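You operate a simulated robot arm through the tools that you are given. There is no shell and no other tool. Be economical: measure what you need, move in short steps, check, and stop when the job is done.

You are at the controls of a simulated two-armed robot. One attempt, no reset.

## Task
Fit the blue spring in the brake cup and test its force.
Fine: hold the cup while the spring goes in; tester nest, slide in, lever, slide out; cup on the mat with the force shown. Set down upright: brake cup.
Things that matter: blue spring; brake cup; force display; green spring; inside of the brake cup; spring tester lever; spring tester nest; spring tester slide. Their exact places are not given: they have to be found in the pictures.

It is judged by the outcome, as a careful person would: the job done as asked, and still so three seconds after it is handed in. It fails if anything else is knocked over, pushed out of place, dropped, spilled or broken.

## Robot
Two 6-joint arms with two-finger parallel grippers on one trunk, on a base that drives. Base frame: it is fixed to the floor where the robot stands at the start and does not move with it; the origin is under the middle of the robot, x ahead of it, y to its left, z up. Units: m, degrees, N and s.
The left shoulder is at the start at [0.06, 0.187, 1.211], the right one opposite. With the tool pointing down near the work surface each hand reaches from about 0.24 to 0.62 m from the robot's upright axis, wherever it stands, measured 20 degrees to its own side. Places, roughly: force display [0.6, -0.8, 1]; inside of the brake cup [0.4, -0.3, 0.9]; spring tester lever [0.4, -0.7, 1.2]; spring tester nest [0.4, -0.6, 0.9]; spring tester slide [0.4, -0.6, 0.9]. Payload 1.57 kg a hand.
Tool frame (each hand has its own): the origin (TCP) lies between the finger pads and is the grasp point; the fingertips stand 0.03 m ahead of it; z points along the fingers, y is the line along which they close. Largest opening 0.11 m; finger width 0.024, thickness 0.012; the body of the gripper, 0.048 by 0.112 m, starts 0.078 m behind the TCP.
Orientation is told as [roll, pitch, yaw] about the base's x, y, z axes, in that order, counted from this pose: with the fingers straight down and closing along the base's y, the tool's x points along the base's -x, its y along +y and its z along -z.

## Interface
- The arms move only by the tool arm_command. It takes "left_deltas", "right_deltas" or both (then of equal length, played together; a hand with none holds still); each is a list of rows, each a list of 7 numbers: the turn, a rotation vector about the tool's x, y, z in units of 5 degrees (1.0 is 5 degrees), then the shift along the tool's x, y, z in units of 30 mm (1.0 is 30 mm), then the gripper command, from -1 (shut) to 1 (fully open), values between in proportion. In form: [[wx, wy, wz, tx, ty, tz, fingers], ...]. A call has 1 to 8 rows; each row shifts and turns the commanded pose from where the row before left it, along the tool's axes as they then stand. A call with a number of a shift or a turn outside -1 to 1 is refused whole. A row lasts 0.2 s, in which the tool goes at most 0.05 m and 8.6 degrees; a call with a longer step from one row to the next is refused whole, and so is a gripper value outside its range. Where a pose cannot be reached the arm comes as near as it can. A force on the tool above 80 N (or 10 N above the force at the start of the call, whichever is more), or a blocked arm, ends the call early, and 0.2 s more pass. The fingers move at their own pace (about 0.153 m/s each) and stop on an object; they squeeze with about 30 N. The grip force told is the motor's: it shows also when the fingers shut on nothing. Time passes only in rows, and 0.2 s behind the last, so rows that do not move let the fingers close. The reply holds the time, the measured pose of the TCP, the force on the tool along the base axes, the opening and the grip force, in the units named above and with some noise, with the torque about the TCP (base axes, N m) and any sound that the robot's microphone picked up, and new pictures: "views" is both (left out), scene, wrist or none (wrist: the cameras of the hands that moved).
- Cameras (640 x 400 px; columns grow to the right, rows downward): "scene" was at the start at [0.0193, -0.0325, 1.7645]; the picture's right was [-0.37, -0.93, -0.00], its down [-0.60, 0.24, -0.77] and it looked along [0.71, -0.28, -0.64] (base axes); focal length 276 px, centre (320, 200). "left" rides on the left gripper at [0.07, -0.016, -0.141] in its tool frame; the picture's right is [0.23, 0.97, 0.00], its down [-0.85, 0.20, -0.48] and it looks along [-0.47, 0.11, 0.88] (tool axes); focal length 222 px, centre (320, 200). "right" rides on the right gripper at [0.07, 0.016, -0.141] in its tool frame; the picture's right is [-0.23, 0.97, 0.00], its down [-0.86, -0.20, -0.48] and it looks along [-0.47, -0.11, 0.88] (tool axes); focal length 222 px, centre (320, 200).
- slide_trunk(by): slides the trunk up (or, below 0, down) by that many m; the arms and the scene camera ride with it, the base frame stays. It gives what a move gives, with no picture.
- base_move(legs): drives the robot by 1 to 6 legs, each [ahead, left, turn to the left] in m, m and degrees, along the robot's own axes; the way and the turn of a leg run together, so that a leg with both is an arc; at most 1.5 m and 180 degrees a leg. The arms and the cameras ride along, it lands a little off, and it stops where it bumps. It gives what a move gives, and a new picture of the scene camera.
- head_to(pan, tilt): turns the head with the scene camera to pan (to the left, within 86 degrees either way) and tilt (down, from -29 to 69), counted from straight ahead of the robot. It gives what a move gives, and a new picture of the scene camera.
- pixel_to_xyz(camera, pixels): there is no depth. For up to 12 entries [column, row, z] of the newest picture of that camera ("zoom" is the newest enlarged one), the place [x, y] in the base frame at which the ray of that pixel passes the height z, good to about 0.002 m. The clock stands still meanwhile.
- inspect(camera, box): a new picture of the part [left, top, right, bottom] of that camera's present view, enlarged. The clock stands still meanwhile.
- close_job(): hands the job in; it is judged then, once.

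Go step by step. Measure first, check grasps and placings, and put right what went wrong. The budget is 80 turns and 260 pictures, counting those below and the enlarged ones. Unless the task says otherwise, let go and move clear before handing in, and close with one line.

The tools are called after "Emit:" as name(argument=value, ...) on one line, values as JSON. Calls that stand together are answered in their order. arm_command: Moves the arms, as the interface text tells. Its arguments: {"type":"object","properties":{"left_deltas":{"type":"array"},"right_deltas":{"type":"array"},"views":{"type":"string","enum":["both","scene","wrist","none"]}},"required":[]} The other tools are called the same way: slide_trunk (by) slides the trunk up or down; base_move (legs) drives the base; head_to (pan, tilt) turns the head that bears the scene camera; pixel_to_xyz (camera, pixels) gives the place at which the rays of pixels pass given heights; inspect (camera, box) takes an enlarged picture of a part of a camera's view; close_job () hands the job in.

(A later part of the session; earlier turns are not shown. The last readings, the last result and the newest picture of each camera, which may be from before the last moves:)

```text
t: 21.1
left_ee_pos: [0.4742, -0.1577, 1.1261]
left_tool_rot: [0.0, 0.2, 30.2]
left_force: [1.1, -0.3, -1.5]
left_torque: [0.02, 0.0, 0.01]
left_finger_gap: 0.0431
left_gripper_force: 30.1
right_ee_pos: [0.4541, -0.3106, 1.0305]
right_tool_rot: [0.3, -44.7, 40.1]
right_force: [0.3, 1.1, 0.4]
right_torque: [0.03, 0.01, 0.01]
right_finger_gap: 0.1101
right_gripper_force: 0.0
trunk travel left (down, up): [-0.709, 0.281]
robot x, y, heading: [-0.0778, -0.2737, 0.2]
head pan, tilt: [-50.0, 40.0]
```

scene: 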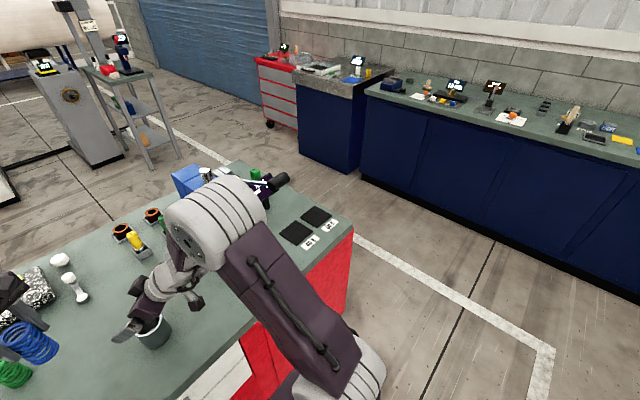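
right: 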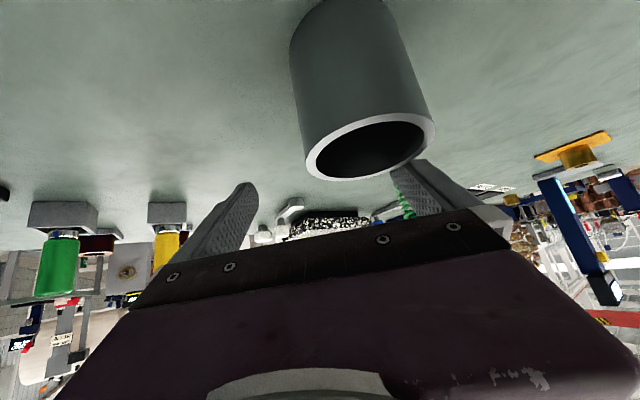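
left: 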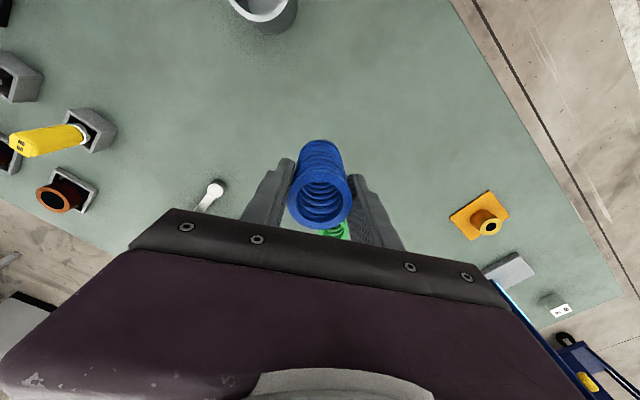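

Right TCP is now right over the cup (0.45,-0.311,1.03). Descend straight down 8.5 cm.

Emit:
arm_command(right_deltas=[[0, 0, 0, 0.5, 0.03, 0.53, 1], [0, 0, 0, 0.5, 0.03, 0.53, 1], [0, 0, 0, 0.5, 0.03, 0.53, 1], [0, 0, 0, 0.5, 0.03, 0.53, 1], [0, 0, 0, 0, 0, 0, 1]], views="both")

Emit:
inspect(camera="scene", box=[80, 250, 240, 350])

```text
t: 22.3
left_ee_pos: [0.4698, -0.157, 1.1294]
left_tool_rot: [-0.1, 0.0, 30.2]
left_force: [0.1, 0.0, -1.1]
left_torque: [0.0, 0.0, 0.0]
left_finger_gap: 0.0431
left_gripper_force: 29.7
right_ee_pos: [0.449, -0.305, 0.9431]
right_tool_rot: [0.0, -45.0, 40.4]
right_force: [-0.7, 0.4, 0.0]
right_torque: [0.01, -0.01, 0.0]
right_finger_gap: 0.1099
right_gripper_force: 0.0
trunk travel left (down, up): [-0.709, 0.281]
robot x, y, heading: [-0.0795, -0.2692, 0.2]
head pan, tilt: [-50.0, 40.0]
```

scene: 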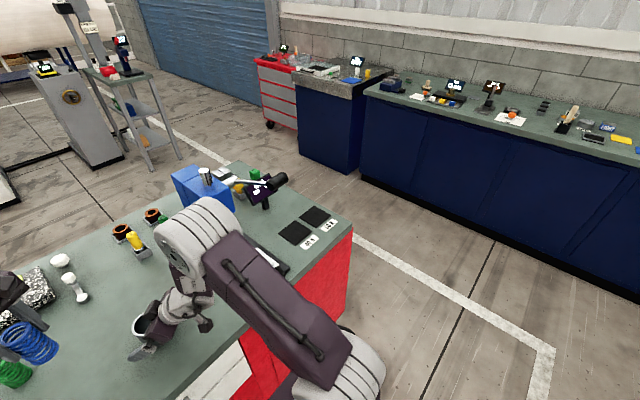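
right: 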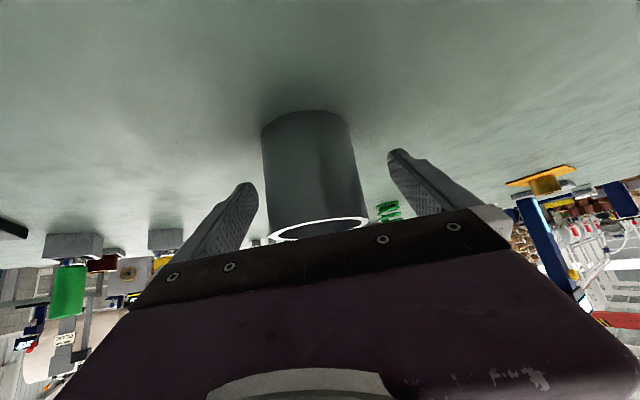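

```text
4.00 times, centred on (160, 300) of scene
```

zoom: 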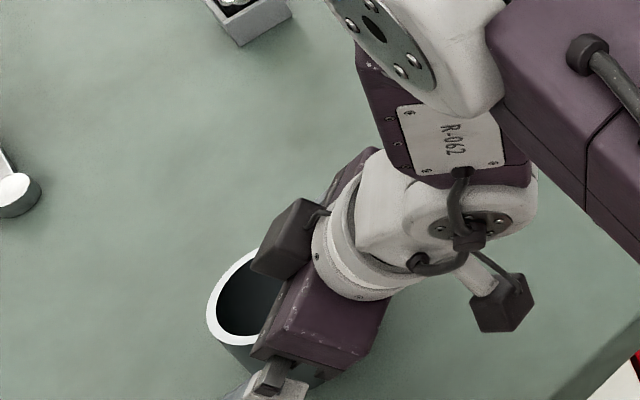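

Cup stands between the right fingers. Close the right gripper on it.

Emit:
arm_command(right_deltas=[[0, 0, 0, 0, 0, 0, 0.4], [0, 0, 0, 0, 0, 0, 0], [0, 0, 0, 0, 0, 0, -1], [0, 0, 0, 0, 0, 0, -1]], views="none")

Emit:
head_to(pan=-10, tilt=55)

Emit:
inspect(camera="left", box=[120, 0, 440, 200])

```text
t: 23.3
left_ee_pos: [0.4714, -0.1575, 1.1284]
left_tool_rot: [0.0, 0.0, 30.3]
left_force: [-0.1, -0.1, -1.4]
left_torque: [0.01, 0.0, 0.0]
left_finger_gap: 0.0434
left_gripper_force: 30.3
right_ee_pos: [0.4491, -0.3055, 0.9433]
right_tool_rot: [0.1, -45.0, 40.2]
right_force: [-0.4, 1.2, 0.4]
right_torque: [0.05, -0.01, -0.03]
right_finger_gap: 0.0658
right_gripper_force: 30.2
trunk travel left (down, up): [-0.709, 0.281]
robot x, y, heading: [-0.0808, -0.269, 0.3]
head pan, tilt: [-50.0, 40.0]
```

```text
t: 24.4
left_ee_pos: [0.471, -0.1569, 1.1277]
left_tool_rot: [0.1, 0.0, 30.1]
left_force: [-0.1, 0.3, -1.5]
left_torque: [0.0, 0.0, 0.03]
left_finger_gap: 0.043
left_gripper_force: 29.5
right_ee_pos: [0.4496, -0.3053, 0.9433]
right_tool_rot: [0.1, -45.1, 40.3]
right_force: [-0.8, -0.4, 0.1]
right_torque: [0.03, 0.01, 0.05]
right_finger_gap: 0.0657
right_gripper_force: 30.3
trunk travel left (down, up): [-0.709, 0.281]
robot x, y, heading: [-0.0811, -0.2696, 0.4]
head pan, tilt: [-10.0, 55.0]
```

scene: 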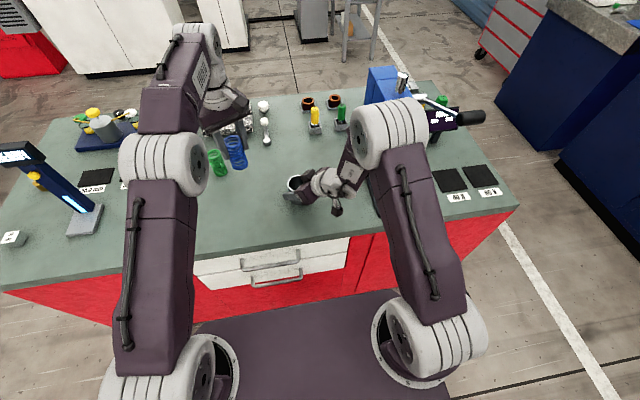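

```text
2.00 times, centred on (280, 100) of left
```

zoom: 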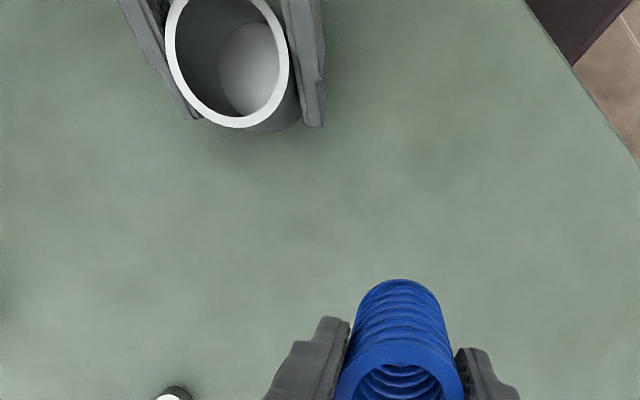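

Right holds the cup (gap 0.066 → Ø 66 mm). Locate the rim centre in the left view ≈(233,31).

Emit:
pixel_to_xyz(camera="left", pixels=[[233.5, 31, 0.95], [233.5, 31, 0.957], [233.5, 31, 0.965], [202.5, 25, 0.957], [264.5, 37, 0.957], [236, 64.5, 0.957]])

Emit:
inspect(camera="scene", box=[190, 110, 370, 230])

```text
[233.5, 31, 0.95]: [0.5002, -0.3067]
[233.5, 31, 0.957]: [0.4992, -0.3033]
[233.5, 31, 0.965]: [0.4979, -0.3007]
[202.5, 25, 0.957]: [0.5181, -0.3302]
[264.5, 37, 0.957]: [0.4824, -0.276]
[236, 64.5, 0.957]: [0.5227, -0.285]
```

```text
3.33 times, centred on (280, 170) of scene
```

zoom: 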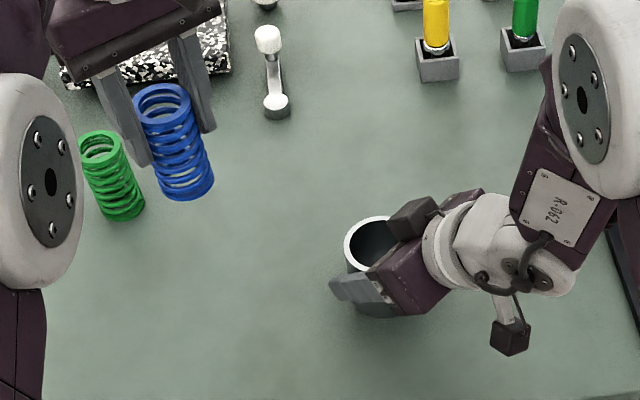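

The left-camera fix used a stale frame. A dark sensor box on the right gripper sits near the cup, so I need its location before bringing the left hand in.

Emit:
pixel_to_xyz(camera="scene", pixels=[[307.6, 175.4, 1.02], [307.6, 175.4, 1.05], [307.6, 175.4, 1.08], [301, 175, 1.05], [311, 180, 1.03], [295, 186, 0.957], [300, 175.5, 0.957]])

Emit:
arm_command(left_deltas=[[0, 0, 0, 0, 0, 0, -1]], views="wrist")

Emit:
pixel_to_xyz(camera="left", pixels=[[233.5, 31, 0.95], [233.5, 31, 0.957], [233.5, 31, 0.965], [202.5, 25, 0.957], [264.5, 37, 0.957], [236, 64.5, 0.957]])

Emit:
inspect(camera="scene", box=[270, 150, 350, 220])

```text
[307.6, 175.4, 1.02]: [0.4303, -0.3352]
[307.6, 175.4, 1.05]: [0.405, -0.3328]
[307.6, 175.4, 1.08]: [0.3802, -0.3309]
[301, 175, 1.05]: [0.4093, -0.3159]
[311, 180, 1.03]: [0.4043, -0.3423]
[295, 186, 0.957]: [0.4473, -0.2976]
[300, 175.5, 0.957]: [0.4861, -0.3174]
```

```text
t: 24.8
left_ee_pos: [0.4707, -0.1575, 1.1281]
left_tool_rot: [0.0, 0.0, 30.2]
left_force: [0.6, -0.3, -0.4]
left_torque: [-0.02, -0.02, 0.0]
left_finger_gap: 0.0432
left_gripper_force: 30.1
right_ee_pos: [0.4498, -0.3053, 0.9428]
right_tool_rot: [0.2, -45.0, 40.4]
right_force: [-0.4, -0.1, 0.4]
right_torque: [-0.01, -0.02, 0.0]
right_finger_gap: 0.0657
right_gripper_force: 29.7
trunk travel left (down, up): [-0.709, 0.281]
robot x, y, heading: [-0.0773, -0.2691, -0.1]
head pan, tilt: [-10.0, 55.0]
```

left: 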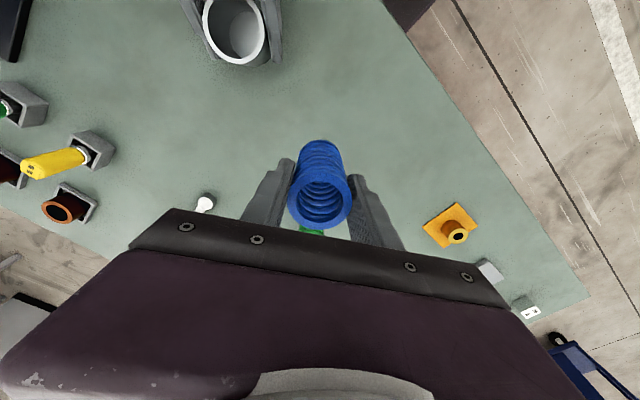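

```text
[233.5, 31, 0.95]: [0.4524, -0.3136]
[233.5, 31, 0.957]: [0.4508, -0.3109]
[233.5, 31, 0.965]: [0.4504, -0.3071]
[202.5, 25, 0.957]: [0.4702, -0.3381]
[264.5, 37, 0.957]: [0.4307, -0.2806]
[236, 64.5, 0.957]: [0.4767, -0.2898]
```

```text
5.71 times, centred on (310, 185) of scene
```

zoom: 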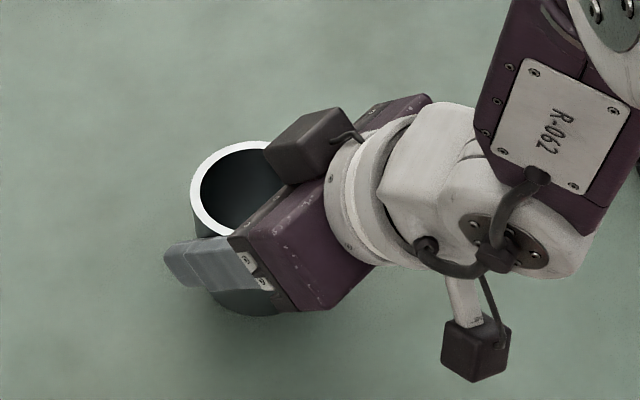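

Rim is really at z≈0.97 (Ø 66 mm), centre ≈(0.450,-0.305). To let the spring go in gently I'll set it back upright on the table and regrasp ~20 mm higher, while the right hand regrips the cup further back and flatter for clearance.

Emit:
arm_command(left_deltas=[[0, 0, 0, 0, 0, 1, -1], [0, 0, 0, 0, 0, 1, -1], [0, 0, 0, 0, 0, 1, -1], [0, 0, 0, 0, 0, 1, -1], [0, 0, 0, 0, 0, 0.8, -1], [0, 0, 0, 0, 0, 0.3, -1], [0, 0, 0, 0, 0, 0, -1], [0, 0, 0, 0, 0, 0, -1]], right_deltas=[[0, 0, 0, 0, 0, 0, 0.5], [0, 0, 0, 0, 0, 0, 0.5], [0, 0, 0, 0, 0, -0.5, 0.5], [0, -1, 0, 0, 0, 0, 0.5], [0, -1, 0, 0, 0, 0, 0.5], [0, 0, 0, 0, 0, 0, 0.5], [0, 0, 0, 0, 0, 0, -1], [0, 0, 0, 0, 0, 0, -1]], views="both")

Emit:
inspect(camera="scene", box=[210, 120, 370, 220])

```text
t: 26.6
left_ee_pos: [0.4692, -0.1575, 0.9764]
left_tool_rot: [0.0, 0.0, 30.2]
left_force: [-0.8, 0.0, -1.0]
left_torque: [0.0, 0.01, 0.03]
left_finger_gap: 0.0434
left_gripper_force: 30.0
right_ee_pos: [0.441, -0.3132, 0.9561]
right_tool_rot: [0.6, -54.8, 39.9]
right_force: [0.7, -0.2, 0.0]
right_torque: [-0.03, -0.01, 0.0]
right_finger_gap: 0.0658
right_gripper_force: 30.0
trunk travel left (down, up): [-0.709, 0.281]
robot x, y, heading: [-0.0794, -0.2716, 0.2]
head pan, tilt: [-10.0, 55.0]
```

scene: 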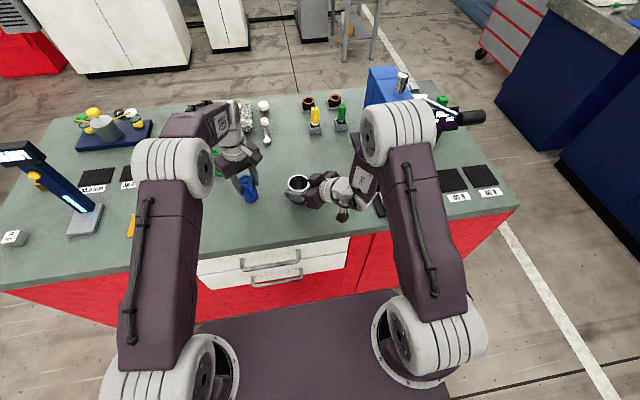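
right: 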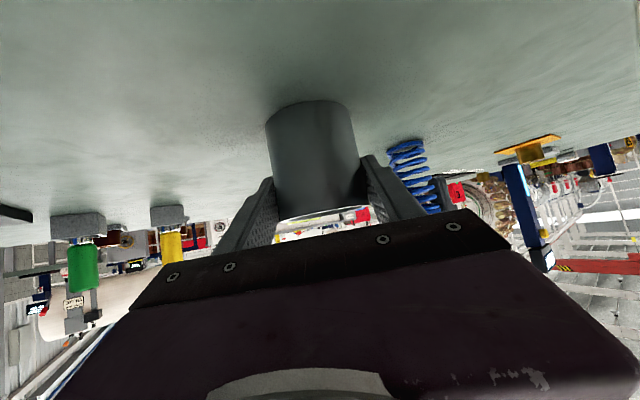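
left: 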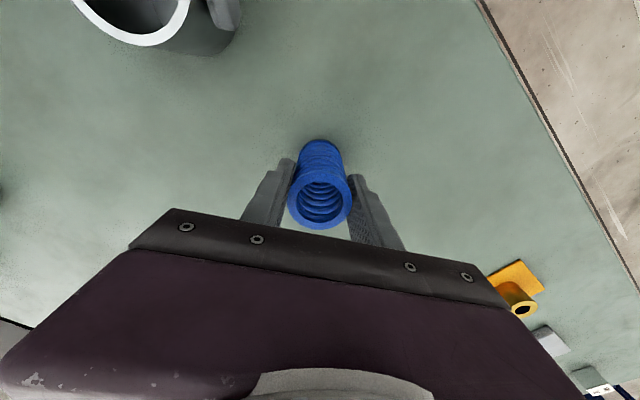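

```text
4.00 times, centred on (290, 170) of scene
```

zoom: 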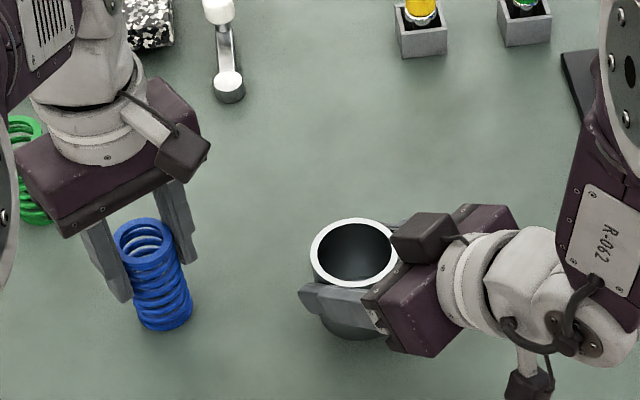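

Spring is 3 mm off the table. Lower, release slightly, raise 19 mm, regrip and lift.

Emit:
arm_command(left_deltas=[[0, 0, 0, 0, 0, 0.12, -1], [0, 0, 0, 0, 0, 0, -1], [0, 0, 0, 0, 0, 0, 0.1], [0, 0, 0, 0, 0, 0, 0.1], [0, 0, 0, 0, 0, -0.63, 0.1], [0, 0, 0, 0, 0, 0, 0.1], [0, 0, 0, 0, 0, 0, -1], [0, 0, 0, 0, 0, 0, -1]], views="wrist")

Emit:
inspect(camera="scene", box=[210, 120, 370, 220])

```text
t: 28.4
left_ee_pos: [0.4699, -0.1576, 0.9896]
left_tool_rot: [0.0, 0.0, 30.2]
left_force: [0.1, 0.2, 0.8]
left_torque: [-0.08, -0.03, -0.01]
left_finger_gap: 0.0429
left_gripper_force: 29.7
right_ee_pos: [0.4421, -0.3136, 0.9554]
right_tool_rot: [0.5, -54.8, 39.9]
right_force: [-0.6, 0.4, 0.2]
right_torque: [-0.01, 0.02, -0.02]
right_finger_gap: 0.066
right_gripper_force: 30.6
trunk travel left (down, up): [-0.709, 0.281]
robot x, y, heading: [-0.0779, -0.2706, 0.1]
head pan, tilt: [-10.0, 55.0]
```

left: 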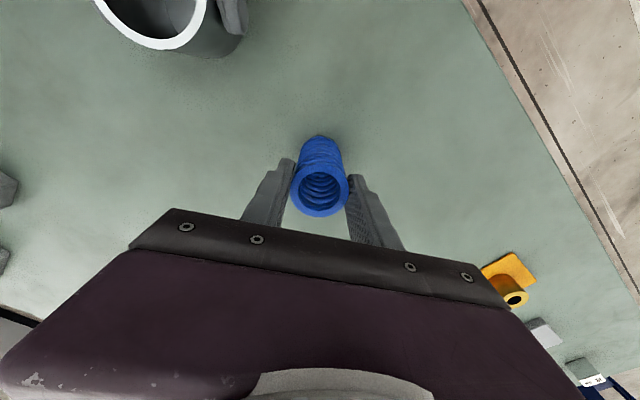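

```text
4.00 times, centred on (290, 170) of scene
```

zoom: 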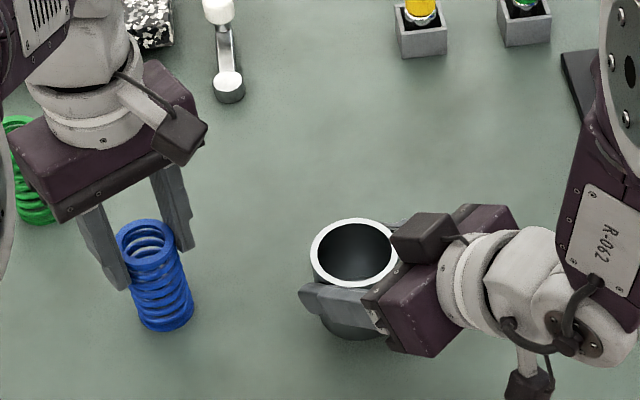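

Regripped with the top ~18 mm in the fingers. Lift and go halfway to the cup, then measure the rim.

Emit:
arm_command(left_deltas=[[0, 0, 0, 0, 0, -0.95, -1], [0, 0, 0, 0, 0, -0.95, -1], [0, 0, 0, 0, 0, -0.95, -1], [0, 0, 0, 0, 0, -0.95, -1], [0, 0, 0, 0.5, -0.65, 0, -1], [0, 0, 0, 0.5, -0.65, 0, -1], [0, 0, 0, 0.5, -0.65, 0, -1], [0, 0, 0, 0, 0, 0, -1]], views="wrist")

Emit:
inspect(camera="left", box=[160, 0, 400, 150])

Emit:
inspect(camera="scene", box=[210, 120, 370, 220])

```text
t: 30.2
left_ee_pos: [0.4609, -0.2304, 1.1065]
left_tool_rot: [0.0, 0.0, 30.3]
left_force: [-1.0, 1.2, -1.7]
left_torque: [0.01, -0.01, 0.02]
left_finger_gap: 0.0429
left_gripper_force: 29.5
right_ee_pos: [0.4423, -0.313, 0.9559]
right_tool_rot: [0.5, -54.9, 39.9]
right_force: [-0.5, -0.6, -0.7]
right_torque: [-0.03, -0.04, -0.03]
right_finger_gap: 0.0657
right_gripper_force: 30.2
trunk travel left (down, up): [-0.709, 0.281]
robot x, y, heading: [-0.0822, -0.2729, 0.1]
head pan, tilt: [-10.0, 55.0]
```

left: 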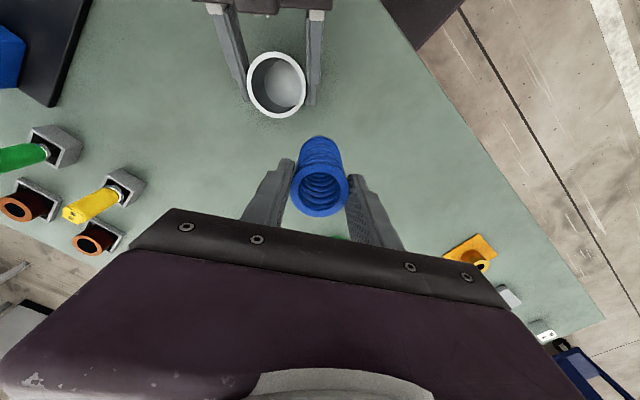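

```text
2.67 times, centred on (280, 75) of left
```

zoom: 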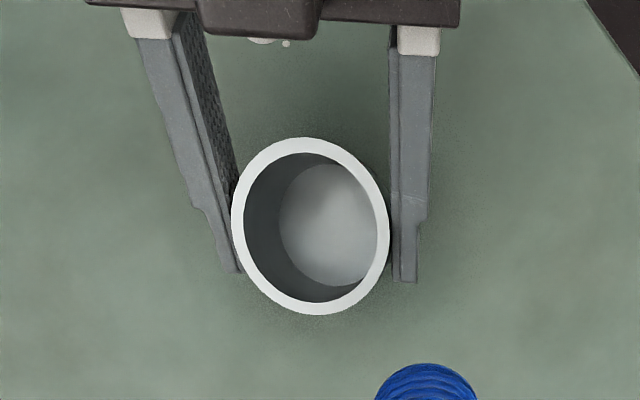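

```text
4.00 times, centred on (290, 170) of scene
```

zoom: 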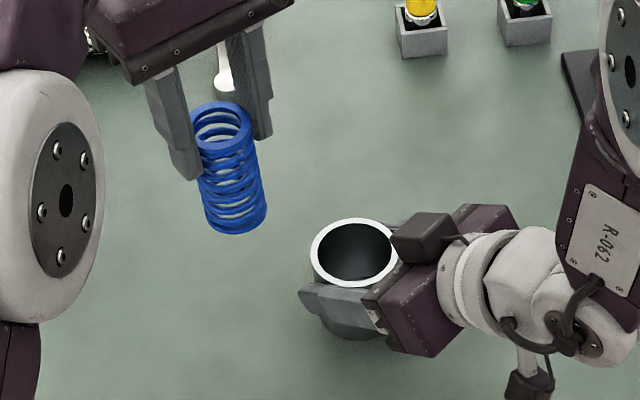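

Emit:
pixel_to_xyz(camera="left", pixels=[[276.3, 84.7, 0.955], [276.3, 84.7, 0.965], [276.3, 84.7, 0.975], [246.7, 80, 0.965], [306, 89, 0.965], [278, 51.5, 0.965], [278.5, 118, 0.965]])

Emit:
pixel_to_xyz(camera="scene", pixels=[[298.5, 182.7, 0.955], [298.5, 182.7, 0.965], [298.5, 182.7, 0.975]])

```text
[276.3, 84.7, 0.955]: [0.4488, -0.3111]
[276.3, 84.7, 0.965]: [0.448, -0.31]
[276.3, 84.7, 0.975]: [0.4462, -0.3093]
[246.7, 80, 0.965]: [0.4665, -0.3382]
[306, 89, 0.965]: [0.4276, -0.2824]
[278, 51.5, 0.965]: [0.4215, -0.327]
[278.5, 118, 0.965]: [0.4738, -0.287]
```

```text
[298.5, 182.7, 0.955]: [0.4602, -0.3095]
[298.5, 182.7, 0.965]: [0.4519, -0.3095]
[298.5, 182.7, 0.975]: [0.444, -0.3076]
```

Rim centre ≈(0.4475,-0.3095). Move the spring over it, bottom just above the rim, and check.

Emit:
arm_command(left_deltas=[[0, 0, 0, 0.57, -0.69, 0, -1], [0, 0, 0, 0.57, -0.69, 0, -1], [0, 0, 0, 0.57, -0.69, 0, -1], [0, 0, 0, 0, 0, 0.5, -1], [0, 0, 0, 0, 0, 0.5, -1], [0, 0, 0, 0, 0, 0, -1]], views="wrist")

Emit:
inspect(camera="left", box=[220, 80, 420, 240])

Emit:
inspect(camera="scene", box=[220, 110, 380, 210])

Emit:
inspect(camera="right", box=[220, 80, 440, 240])

```text
t: 31.6
left_ee_pos: [0.4452, -0.3077, 1.0733]
left_tool_rot: [0.0, 0.0, 30.2]
left_force: [-0.8, -0.2, -0.1]
left_torque: [0.0, -0.01, 0.01]
left_finger_gap: 0.0428
left_gripper_force: 29.5
left hand out of reach, approached as far as the arm can: row 3
right_ee_pos: [0.4434, -0.3129, 0.9554]
right_tool_rot: [0.5, -55.0, 39.9]
right_force: [-0.3, -1.3, 0.0]
right_torque: [-0.02, -0.04, 0.0]
right_finger_gap: 0.0655
right_gripper_force: 30.2
trunk travel left (down, up): [-0.709, 0.281]
robot x, y, heading: [-0.0777, -0.267, 0.2]
head pan, tilt: [-10.0, 55.0]
```

left: 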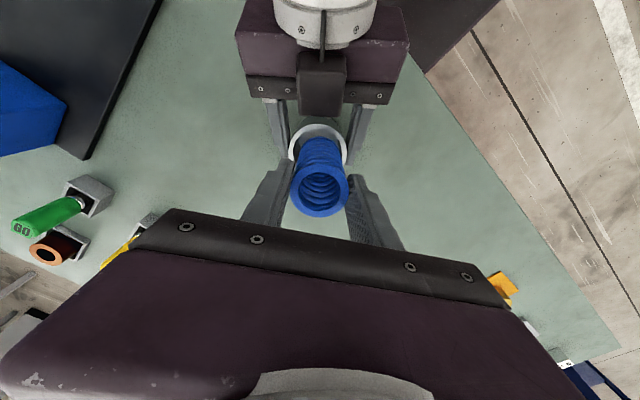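

```text
2.50 times, centred on (320, 160) of left
```

zoom: 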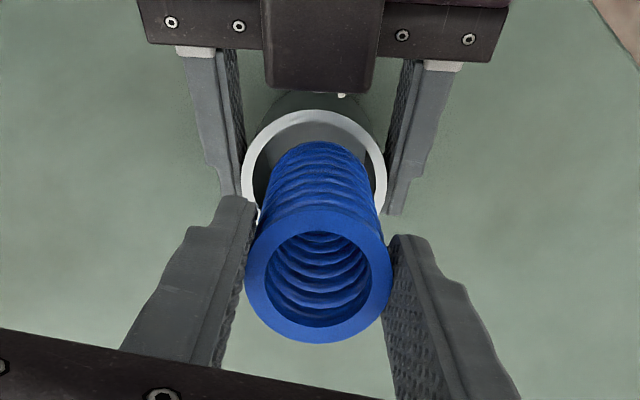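

```text
4.00 times, centred on (300, 160) of scene
```

zoom: 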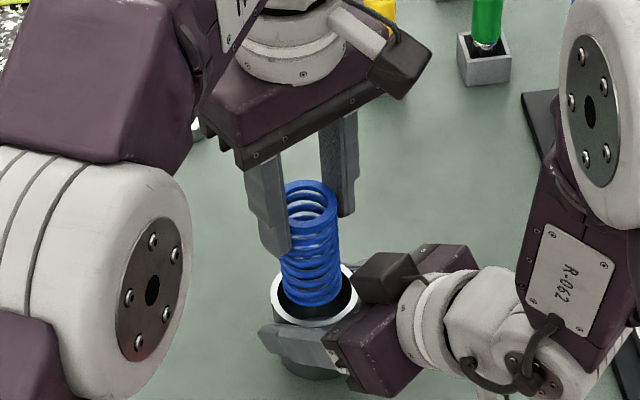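

```text
2.50 times, centred on (330, 160) of right
```

zoom: 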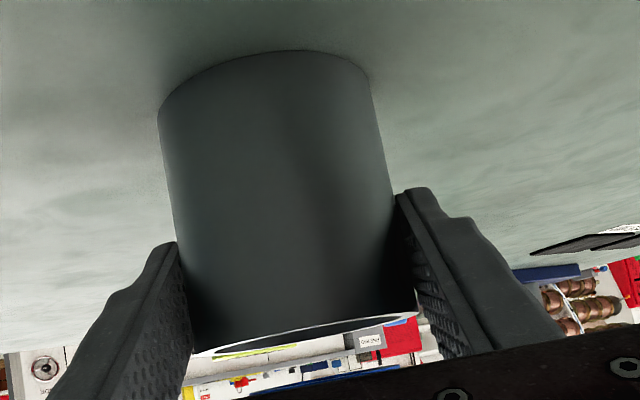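

Spring is well centred over the cup mouth. Descend slowly to TCP ≈1.012.

Emit:
arm_command(left_deltas=[[0, 0, 0, -0.02, -0.08, 0.3, -1], [0, 0, 0, 0, 0, 0.4, -1], [0, 0, 0, 0, 0, 0.4, -1], [0, 0, 0, 0, 0, 0.4, -1], [0, 0, 0, 0, 0, 0.4, -1], [0, 0, 0, 0, 0, 0, -1]], views="wrist")

Emit:
inspect(camera="scene", box=[220, 110, 380, 210])

Emit:
inspect(camera="left", box=[220, 80, 420, 240])

```text
t: 33.0
left_ee_pos: [0.4464, -0.3104, 1.0176]
left_tool_rot: [0.0, -0.1, 30.2]
left_force: [0.8, -0.6, -1.3]
left_torque: [0.02, 0.01, 0.01]
left_finger_gap: 0.0432
left_gripper_force: 30.3
right_ee_pos: [0.4432, -0.3133, 0.9557]
right_tool_rot: [0.6, -54.9, 40.0]
right_force: [-0.5, 1.1, 0.2]
right_torque: [-0.04, -0.01, -0.02]
right_finger_gap: 0.0656
right_gripper_force: 30.5
trunk travel left (down, up): [-0.709, 0.281]
robot x, y, heading: [-0.0787, -0.2699, 0.4]
head pan, tilt: [-10.0, 55.0]
```

left: 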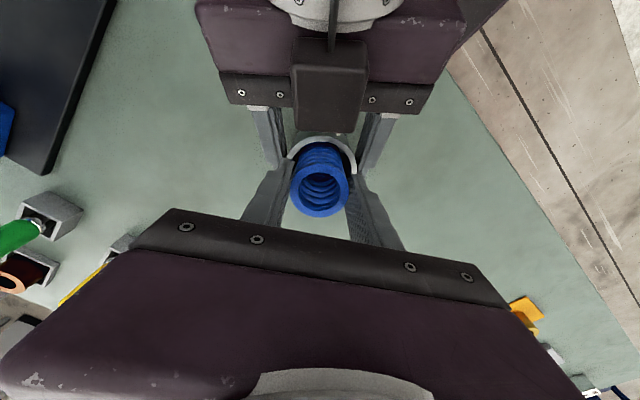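

```text
4.00 times, centred on (300, 160) of scene
```

zoom: 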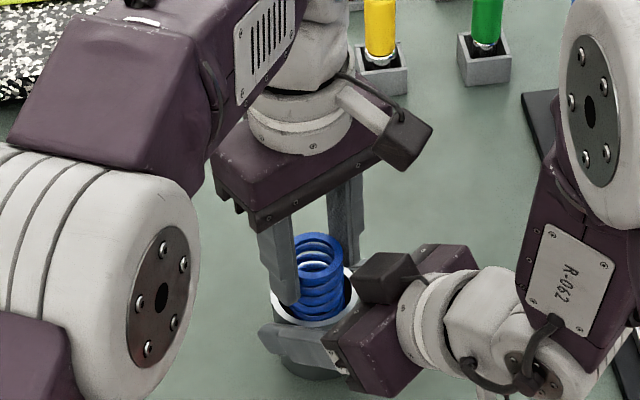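

```text
2.50 times, centred on (320, 160) of left
```

zoom: 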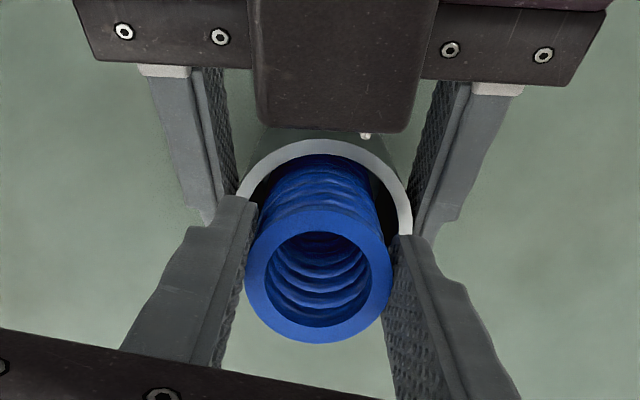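

Spring is entering freely without contact. Lower 10 mm more and release by a small opening.

Emit:
arm_command(left_deltas=[[0, 0, 0, 0, 0, 0.2, -1], [0, 0, 0, 0, 0, 0.17, -1], [0, 0, 0, 0, 0, 0, -1], [0, 0, 0, 0, 0, 0, -0.1], [0, 0, 0, 0, 0, 0, 0.05], [0, 0, 0, 0, 0, 0, 0.05]], views="wrist")

Emit:
inspect(camera="scene", box=[240, 130, 360, 210])

Emit:
inspect(camera="left", box=[220, 80, 420, 240])

```text
t: 34.4
left_ee_pos: [0.446, -0.3098, 1.007]
left_tool_rot: [0.1, 0.0, 30.2]
left_force: [-6.1, 7.6, 4.5]
left_torque: [0.04, 0.24, -0.09]
left_finger_gap: 0.0488
left_gripper_force: 0.0
right_ee_pos: [0.4433, -0.3138, 0.9545]
right_tool_rot: [0.7, -54.9, 39.8]
right_force: [6.1, -8.9, -2.7]
right_torque: [0.27, -0.01, 0.02]
right_finger_gap: 0.0657
right_gripper_force: 29.6
trunk travel left (down, up): [-0.709, 0.281]
robot x, y, heading: [-0.0794, -0.2696, -0.2]
head pan, tilt: [-10.0, 55.0]
```

left: 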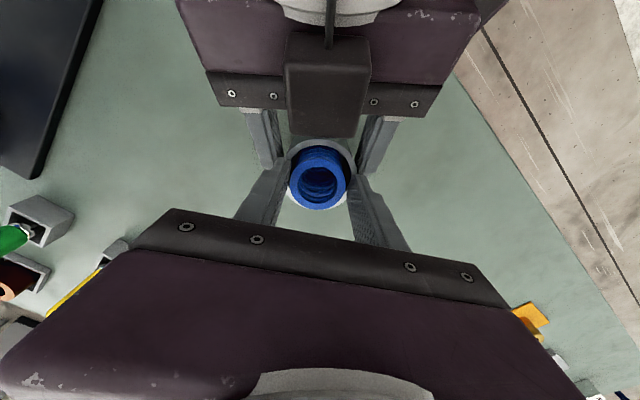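

```text
5.00 times, centred on (300, 170) of scene
```

zoom: 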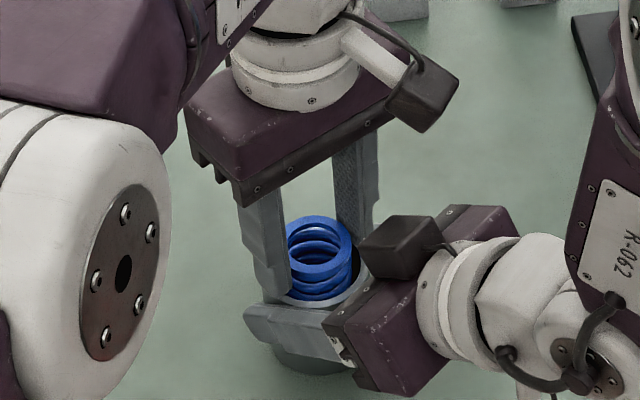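

```text
2.50 times, centred on (320, 160) of left
```

zoom: 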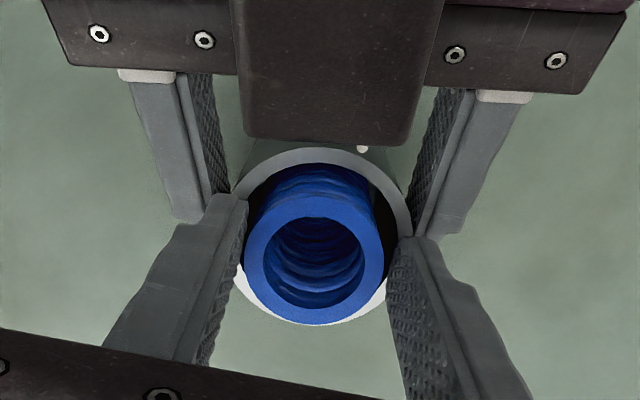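

Spring dropped free (grip 0), though the left fingers touch something sideways (≈9 N). Raise the left hand and check.

Emit:
arm_command(left_deltas=[[0, 0, 0, 0, 0, -0.25, 0.0], [0, 0, 0, 0, 0, -0.3, 0.1], [0, 0, 0, 0, 0, -0.6, 0.2], [0, 0, 0, 0, 0, -1, 0.2], [0, 0, 0, 0, 0, -1, 0.2], [0, 0, 0, 0, 0, -1, 0.2]], views="wrist")

Emit:
inspect(camera="left", box=[220, 80, 420, 240])

Emit:
inspect(camera="scene", box=[240, 130, 360, 210])

```text
t: 35.8
left_ee_pos: [0.4344, -0.3056, 1.1256]
left_tool_rot: [0.0, 0.0, 30.2]
left_force: [0.2, 0.1, -0.2]
left_torque: [-0.03, 0.0, 0.03]
left_finger_gap: 0.0661
left_gripper_force: 0.1
left hand out of reach, approached as far as the arm can: row 6
right_ee_pos: [0.4422, -0.3131, 0.9554]
right_tool_rot: [0.5, -54.9, 40.0]
right_force: [-1.5, 0.0, 0.2]
right_torque: [-0.02, -0.04, -0.02]
right_finger_gap: 0.0657
right_gripper_force: 30.4
trunk travel left (down, up): [-0.709, 0.281]
robot x, y, heading: [-0.0817, -0.2692, 0.2]
head pan, tilt: [-10.0, 55.0]
```

left: 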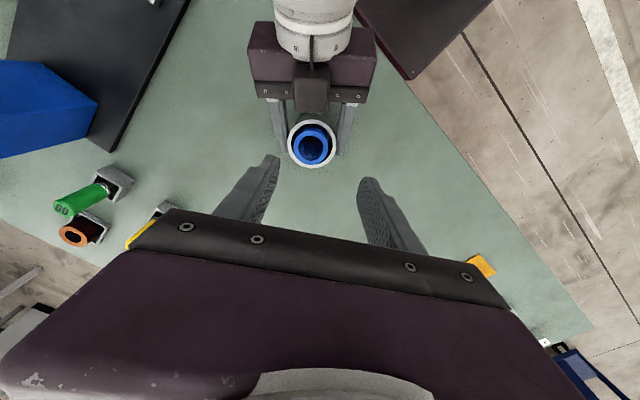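

```text
2.50 times, centred on (320, 160) of left
```

zoom: 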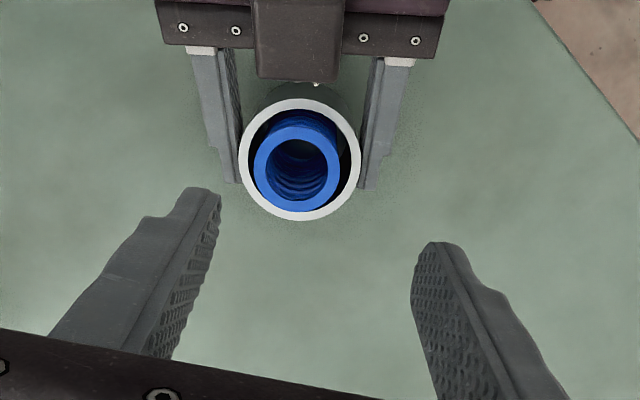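

```text
5.00 times, centred on (300, 170) of scene
```

zoom: 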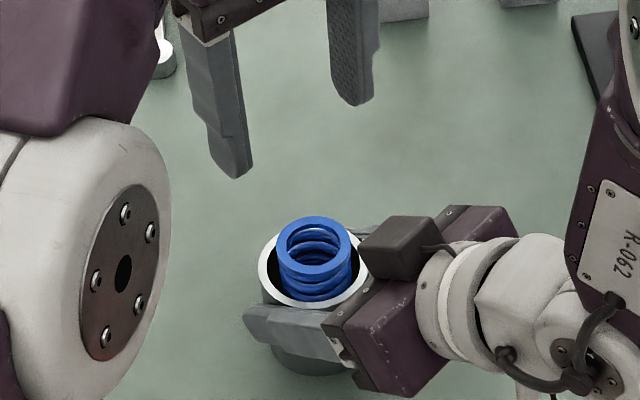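

The spring stands upright inside the cup, ~15 mm proud. Release the cup with the right hand, back out; withdraw the left hand to its side.

Emit:
arm_command(left_deltas=[[0, 0, 0, -0.5, 0.87, -0.3, 0.2], [0, 0, 0, -0.5, 0.87, -0.3, 0.2], [0, 0, 0, -0.5, 0.87, -0.3, 0.2], [0, 0, 0, -0.5, 0.87, -0.3, 0.2], [0, 0, 0, -0.5, 0.87, 0, 0.2], [0, 0, 0, -0.5, 0.87, 0, 0.2], [0, 0, 0, 0, 0, 0, 0.2], [0, 0, 0, 0, 0, 0, 0.2]], right_deltas=[[0, 0, 0, 0, 0, 0, 0.5], [0, 0, 0, 0, 0, 0, 0.5], [0, 0, 0, 0, 0, 0, 0.5], [0, 0, 0, 0, 0, -1, 0.5], [0, 0, 0, 0, 0, -1, 0.5], [0, 0, 0, 0, 0, -1, 0.5], [0, 0, 0, -0.5, 0, -1, 0.5], [0, 0, 0, -0.5, 0, -0.5, 0.5]], views="both")

```text
t: 37.6
left_ee_pos: [0.4354, -0.1235, 1.1617]
left_tool_rot: [0.0, 0.0, 30.3]
left_force: [0.9, -0.2, 0.0]
left_torque: [-0.02, 0.02, 0.03]
left_finger_gap: 0.066
left_gripper_force: 0.0
right_ee_pos: [0.3741, -0.3732, 1.0582]
right_tool_rot: [0.1, -55.0, 40.2]
right_force: [-0.1, -0.1, -0.5]
right_torque: [0.01, -0.03, 0.01]
right_finger_gap: 0.0823
right_gripper_force: 0.0
right hand out of reach, approached as far as the arm can: row 4
trunk travel left (down, up): [-0.709, 0.281]
robot x, y, heading: [-0.0796, -0.2688, -0.1]
head pan, tilt: [-10.0, 55.0]
```

scene: 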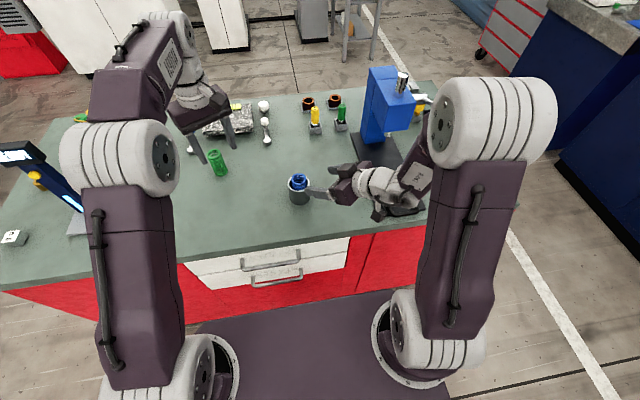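
right: 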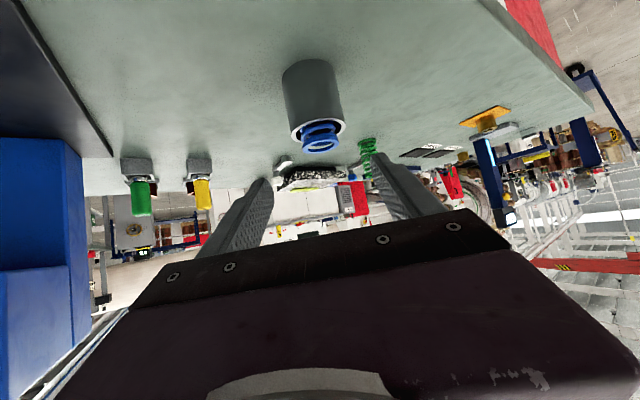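
left: 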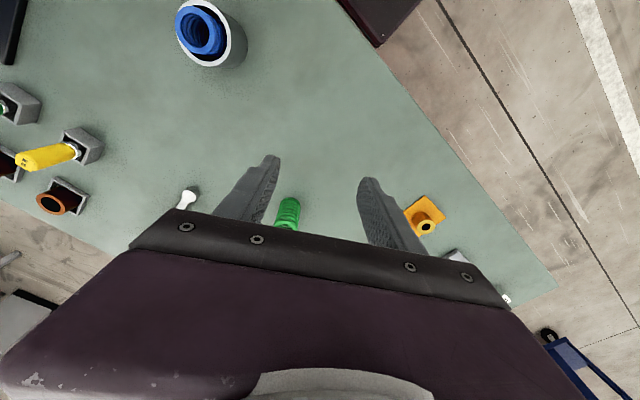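

Cup with spring stands free. Raise the trunk again and turn the right hand back toward vertical for a top grasp.

Emit:
slide_trunk(by=0.13)

Emit:
arm_command(right_deltas=[[0, 1, 0, 0, 0, 0, 0.7], [0, 1, 0, 0, 0, 0, 0.7], [0, 1, 0, 0, 0, 0, 0.7], [0, 1, 0, 0, 0, 0, 0.7], [0, 1, 0, 0, 0, 0, 0.7], [0, 1, 0, 0, 0, 0, 0.7], [0, 1, 0, 0, 0, 0, 0.7], [0, 1, 0, 0, 0, 0, 0.7]], views="none")

Emit:
arm_command(right_deltas=[[0, 1, 0, 0, 0, 0, 0.7], [0, 1, 0, 0, 0, 0, 0.7], [0, 1, 0, 0, 0, 0, 0.7], [0, 0, 1, 0, 0, 0, 0.7], [0, 0, 1, 0, 0, 0, 0.7], [0, 0, 1, 0, 0, 0, 0.7], [0, 0, 1, 0, 0, 0, 0.7]], views="both")

```text
t: 39.2
left_ee_pos: [0.4367, -0.125, 1.2908]
left_tool_rot: [0.0, 0.0, 30.2]
left_force: [0.1, 0.1, -1.8]
left_torque: [0.0, 0.02, 0.02]
left_finger_gap: 0.066
left_gripper_force: 0.1
right_ee_pos: [0.3738, -0.3739, 1.1874]
right_tool_rot: [0.1, -55.0, 40.2]
right_force: [-0.8, 0.1, 0.0]
right_torque: [0.02, 0.01, 0.01]
right_finger_gap: 0.0826
right_gripper_force: 0.0
trunk travel left (down, up): [-0.839, 0.151]
robot x, y, heading: [-0.0825, -0.2694, 0.2]
head pan, tilt: [-10.0, 55.0]
```

```text
t: 41.0
left_ee_pos: [0.4373, -0.1235, 1.2891]
left_tool_rot: [0.0, 0.0, 30.2]
left_force: [0.4, 0.5, 0.4]
left_torque: [0.0, -0.01, -0.03]
left_finger_gap: 0.066
left_gripper_force: 0.0
right_ee_pos: [0.3736, -0.3739, 1.1883]
right_tool_rot: [0.0, -14.9, 40.2]
right_force: [-0.4, 0.7, 0.5]
right_torque: [-0.04, -0.01, 0.0]
right_finger_gap: 0.0935
right_gripper_force: 0.0
trunk travel left (down, up): [-0.839, 0.151]
robot x, y, heading: [-0.0822, -0.2735, 0.2]
head pan, tilt: [-10.0, 55.0]
```

```text
t: 42.6
left_ee_pos: [0.4367, -0.1246, 1.2903]
left_tool_rot: [-0.1, 0.0, 30.1]
left_force: [0.3, 0.4, 0.4]
left_torque: [-0.03, -0.01, 0.0]
left_finger_gap: 0.0663
left_gripper_force: 0.0
right_ee_pos: [0.3739, -0.3735, 1.1875]
right_tool_rot: [0.1, 0.0, 20.1]
right_force: [0.2, -0.2, -0.3]
right_torque: [-0.01, 0.03, -0.01]
right_finger_gap: 0.0936
right_gripper_force: 0.1
trunk travel left (down, up): [-0.839, 0.151]
robot x, y, heading: [-0.0825, -0.2664, 0.3]
head pan, tilt: [-10.0, 55.0]
```

scene: 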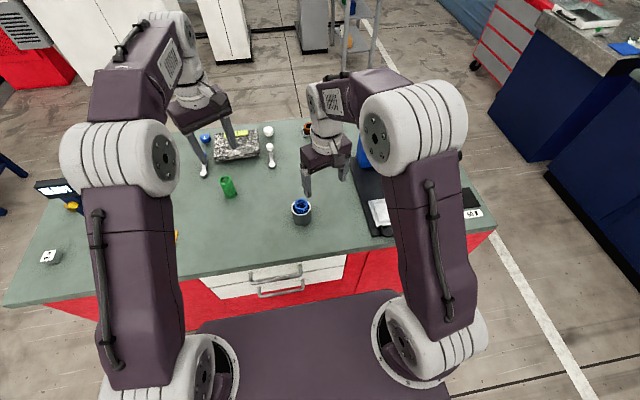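
right: 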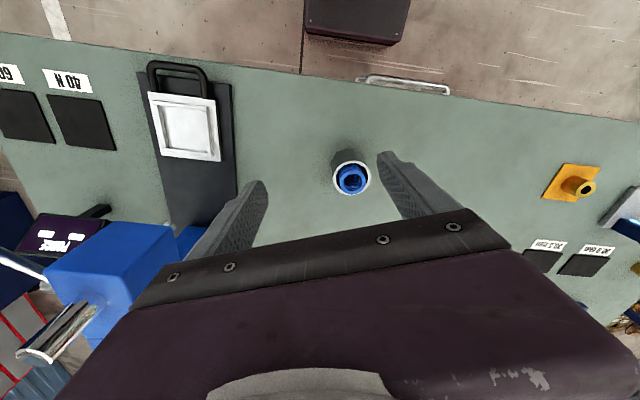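

Right hand is vertical, yaw 20°. Measure cup rim and nest precisely from this view.

Emit:
inspect(camera="right", box=[130, 50, 410, 225])

Emit:
pixel_to_xyz(camera="right", pixels=[[352, 178, 0.97], [148, 92, 0.935], [214, 98, 0.935], [157, 158, 0.935], [220, 162, 0.935], [187, 128, 0.925], [180, 63, 0.94]])

```text
2.29 times, centred on (270, 138) of right
```

zoom: 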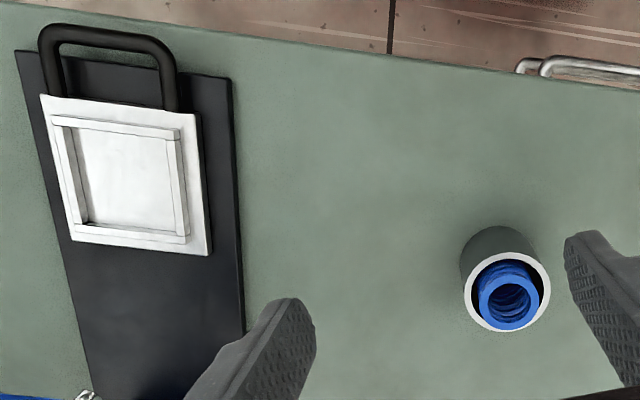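

```text
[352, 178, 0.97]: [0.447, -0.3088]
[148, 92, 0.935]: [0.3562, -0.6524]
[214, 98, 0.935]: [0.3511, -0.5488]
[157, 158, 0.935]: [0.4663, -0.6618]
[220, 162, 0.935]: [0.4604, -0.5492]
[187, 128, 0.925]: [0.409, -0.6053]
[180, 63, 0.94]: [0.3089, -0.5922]
```

Cup at (0.447,-0.309); nest centre ≈(0.409,-0.605). Rotate to yaw 0, move above the cup.

Emit:
arm_command(right_deltas=[[0, 0, 1, 0, 0, 0.8, 0.7], [0, 0, 1, 0, 0, 0.8, 0.7], [0, 0, 1, 0, 0, 0.8, 0.7], [0, 0, 1, 0, 0, 0.8, 0.7], [0, 0, 0, -0.61, 0.54, 0, 0.7], [0, 0, 0, -0.61, 0.54, 0, 0.7], [0, 0, 0, -0.61, 0.54, 0, 0.7], [0, 0, 0, -0.61, 0.54, 0, 0.7]], views="none")

Emit:
head_to(pan=-38, tilt=55)

Emit:
inspect(camera="right", box=[180, 80, 460, 255])

```text
t: 44.4
left_ee_pos: [0.4378, -0.1247, 1.2901]
left_tool_rot: [0.0, 0.0, 30.3]
left_force: [0.0, -0.1, 0.0]
left_torque: [-0.01, 0.02, -0.01]
left_finger_gap: 0.0662
left_gripper_force: 0.0
right_ee_pos: [0.4481, -0.3071, 1.0904]
right_tool_rot: [0.0, 0.2, 0.3]
right_force: [-0.2, -0.5, -0.4]
right_torque: [0.0, 0.04, 0.04]
right_finger_gap: 0.0936
right_gripper_force: 0.1
trunk travel left (down, up): [-0.839, 0.151]
robot x, y, heading: [-0.0803, -0.2744, 0.1]
head pan, tilt: [-10.0, 55.0]
```

```text
t: 45.3
left_ee_pos: [0.4369, -0.124, 1.2915]
left_tool_rot: [0.0, 0.0, 30.2]
left_force: [1.5, 0.0, -0.3]
left_torque: [0.02, 0.0, 0.01]
left_finger_gap: 0.066
left_gripper_force: 0.0
right_ee_pos: [0.4463, -0.3088, 1.091]
right_tool_rot: [0.1, 0.0, 0.3]
right_force: [-0.7, -0.6, -0.1]
right_torque: [0.02, -0.02, 0.0]
right_finger_gap: 0.0932
right_gripper_force: 0.1
trunk travel left (down, up): [-0.839, 0.151]
robot x, y, heading: [-0.079, -0.2706, 0.3]
head pan, tilt: [-38.0, 55.0]
```

scene: 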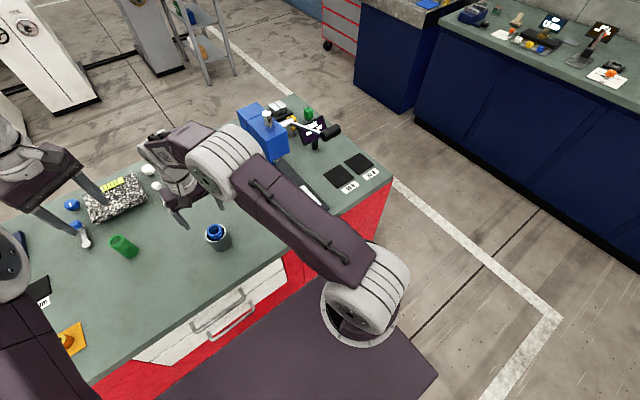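

```text
2.29 times, centred on (320, 168) of right
```

zoom: 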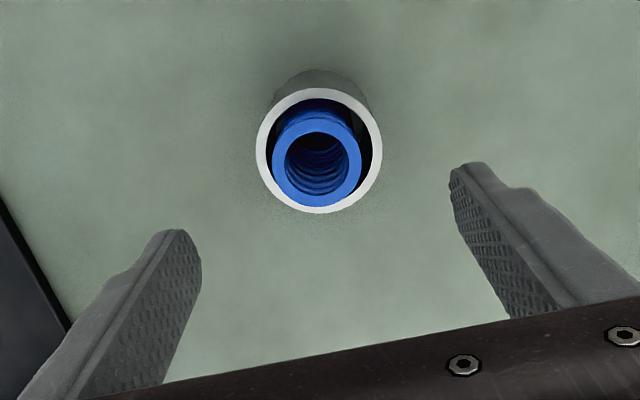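

Hand is aligned over the cup. Descend to z≈0.947 and close.

Emit:
arm_command(right_deltas=[[0, 0, 0, 0, 0, 0.95, 0.7], [0, 0, 0, 0, 0, 0.95, 0.7], [0, 0, 0, 0, 0, 0.95, 0.7], [0, 0, 0, 0, 0, 0.95, 0.7], [0, 0, 0, 0, 0, 0.95, 0.7], [0, 0, 0, 0, 0, 0, 0.4], [0, 0, 0, 0, 0, 0, -1], [0, 0, 0, 0, 0, 0, -1]], views="wrist")

```text
t: 47.1
left_ee_pos: [0.4377, -0.1239, 1.2894]
left_tool_rot: [-0.1, 0.0, 30.1]
left_force: [-0.7, 0.2, -0.9]
left_torque: [-0.03, -0.01, 0.0]
left_finger_gap: 0.0661
left_gripper_force: 0.1
right_ee_pos: [0.4444, -0.3096, 0.9491]
right_tool_rot: [0.0, 0.1, 0.2]
right_force: [-1.8, -0.2, 0.2]
right_torque: [-0.04, 0.03, -0.07]
right_finger_gap: 0.0666
right_gripper_force: 30.3
trunk travel left (down, up): [-0.839, 0.151]
robot x, y, heading: [-0.0857, -0.2702, 0.3]
head pan, tilt: [-38.0, 55.0]
```

right: 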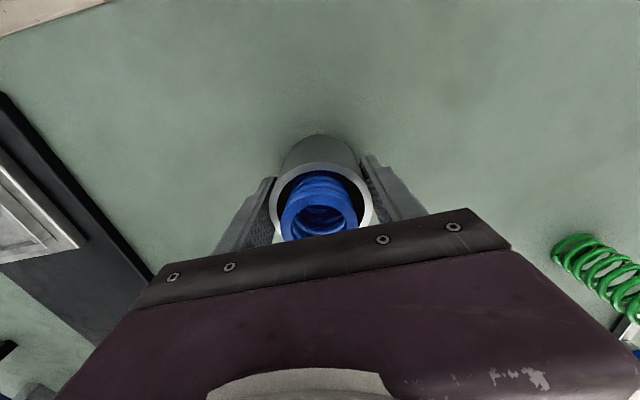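

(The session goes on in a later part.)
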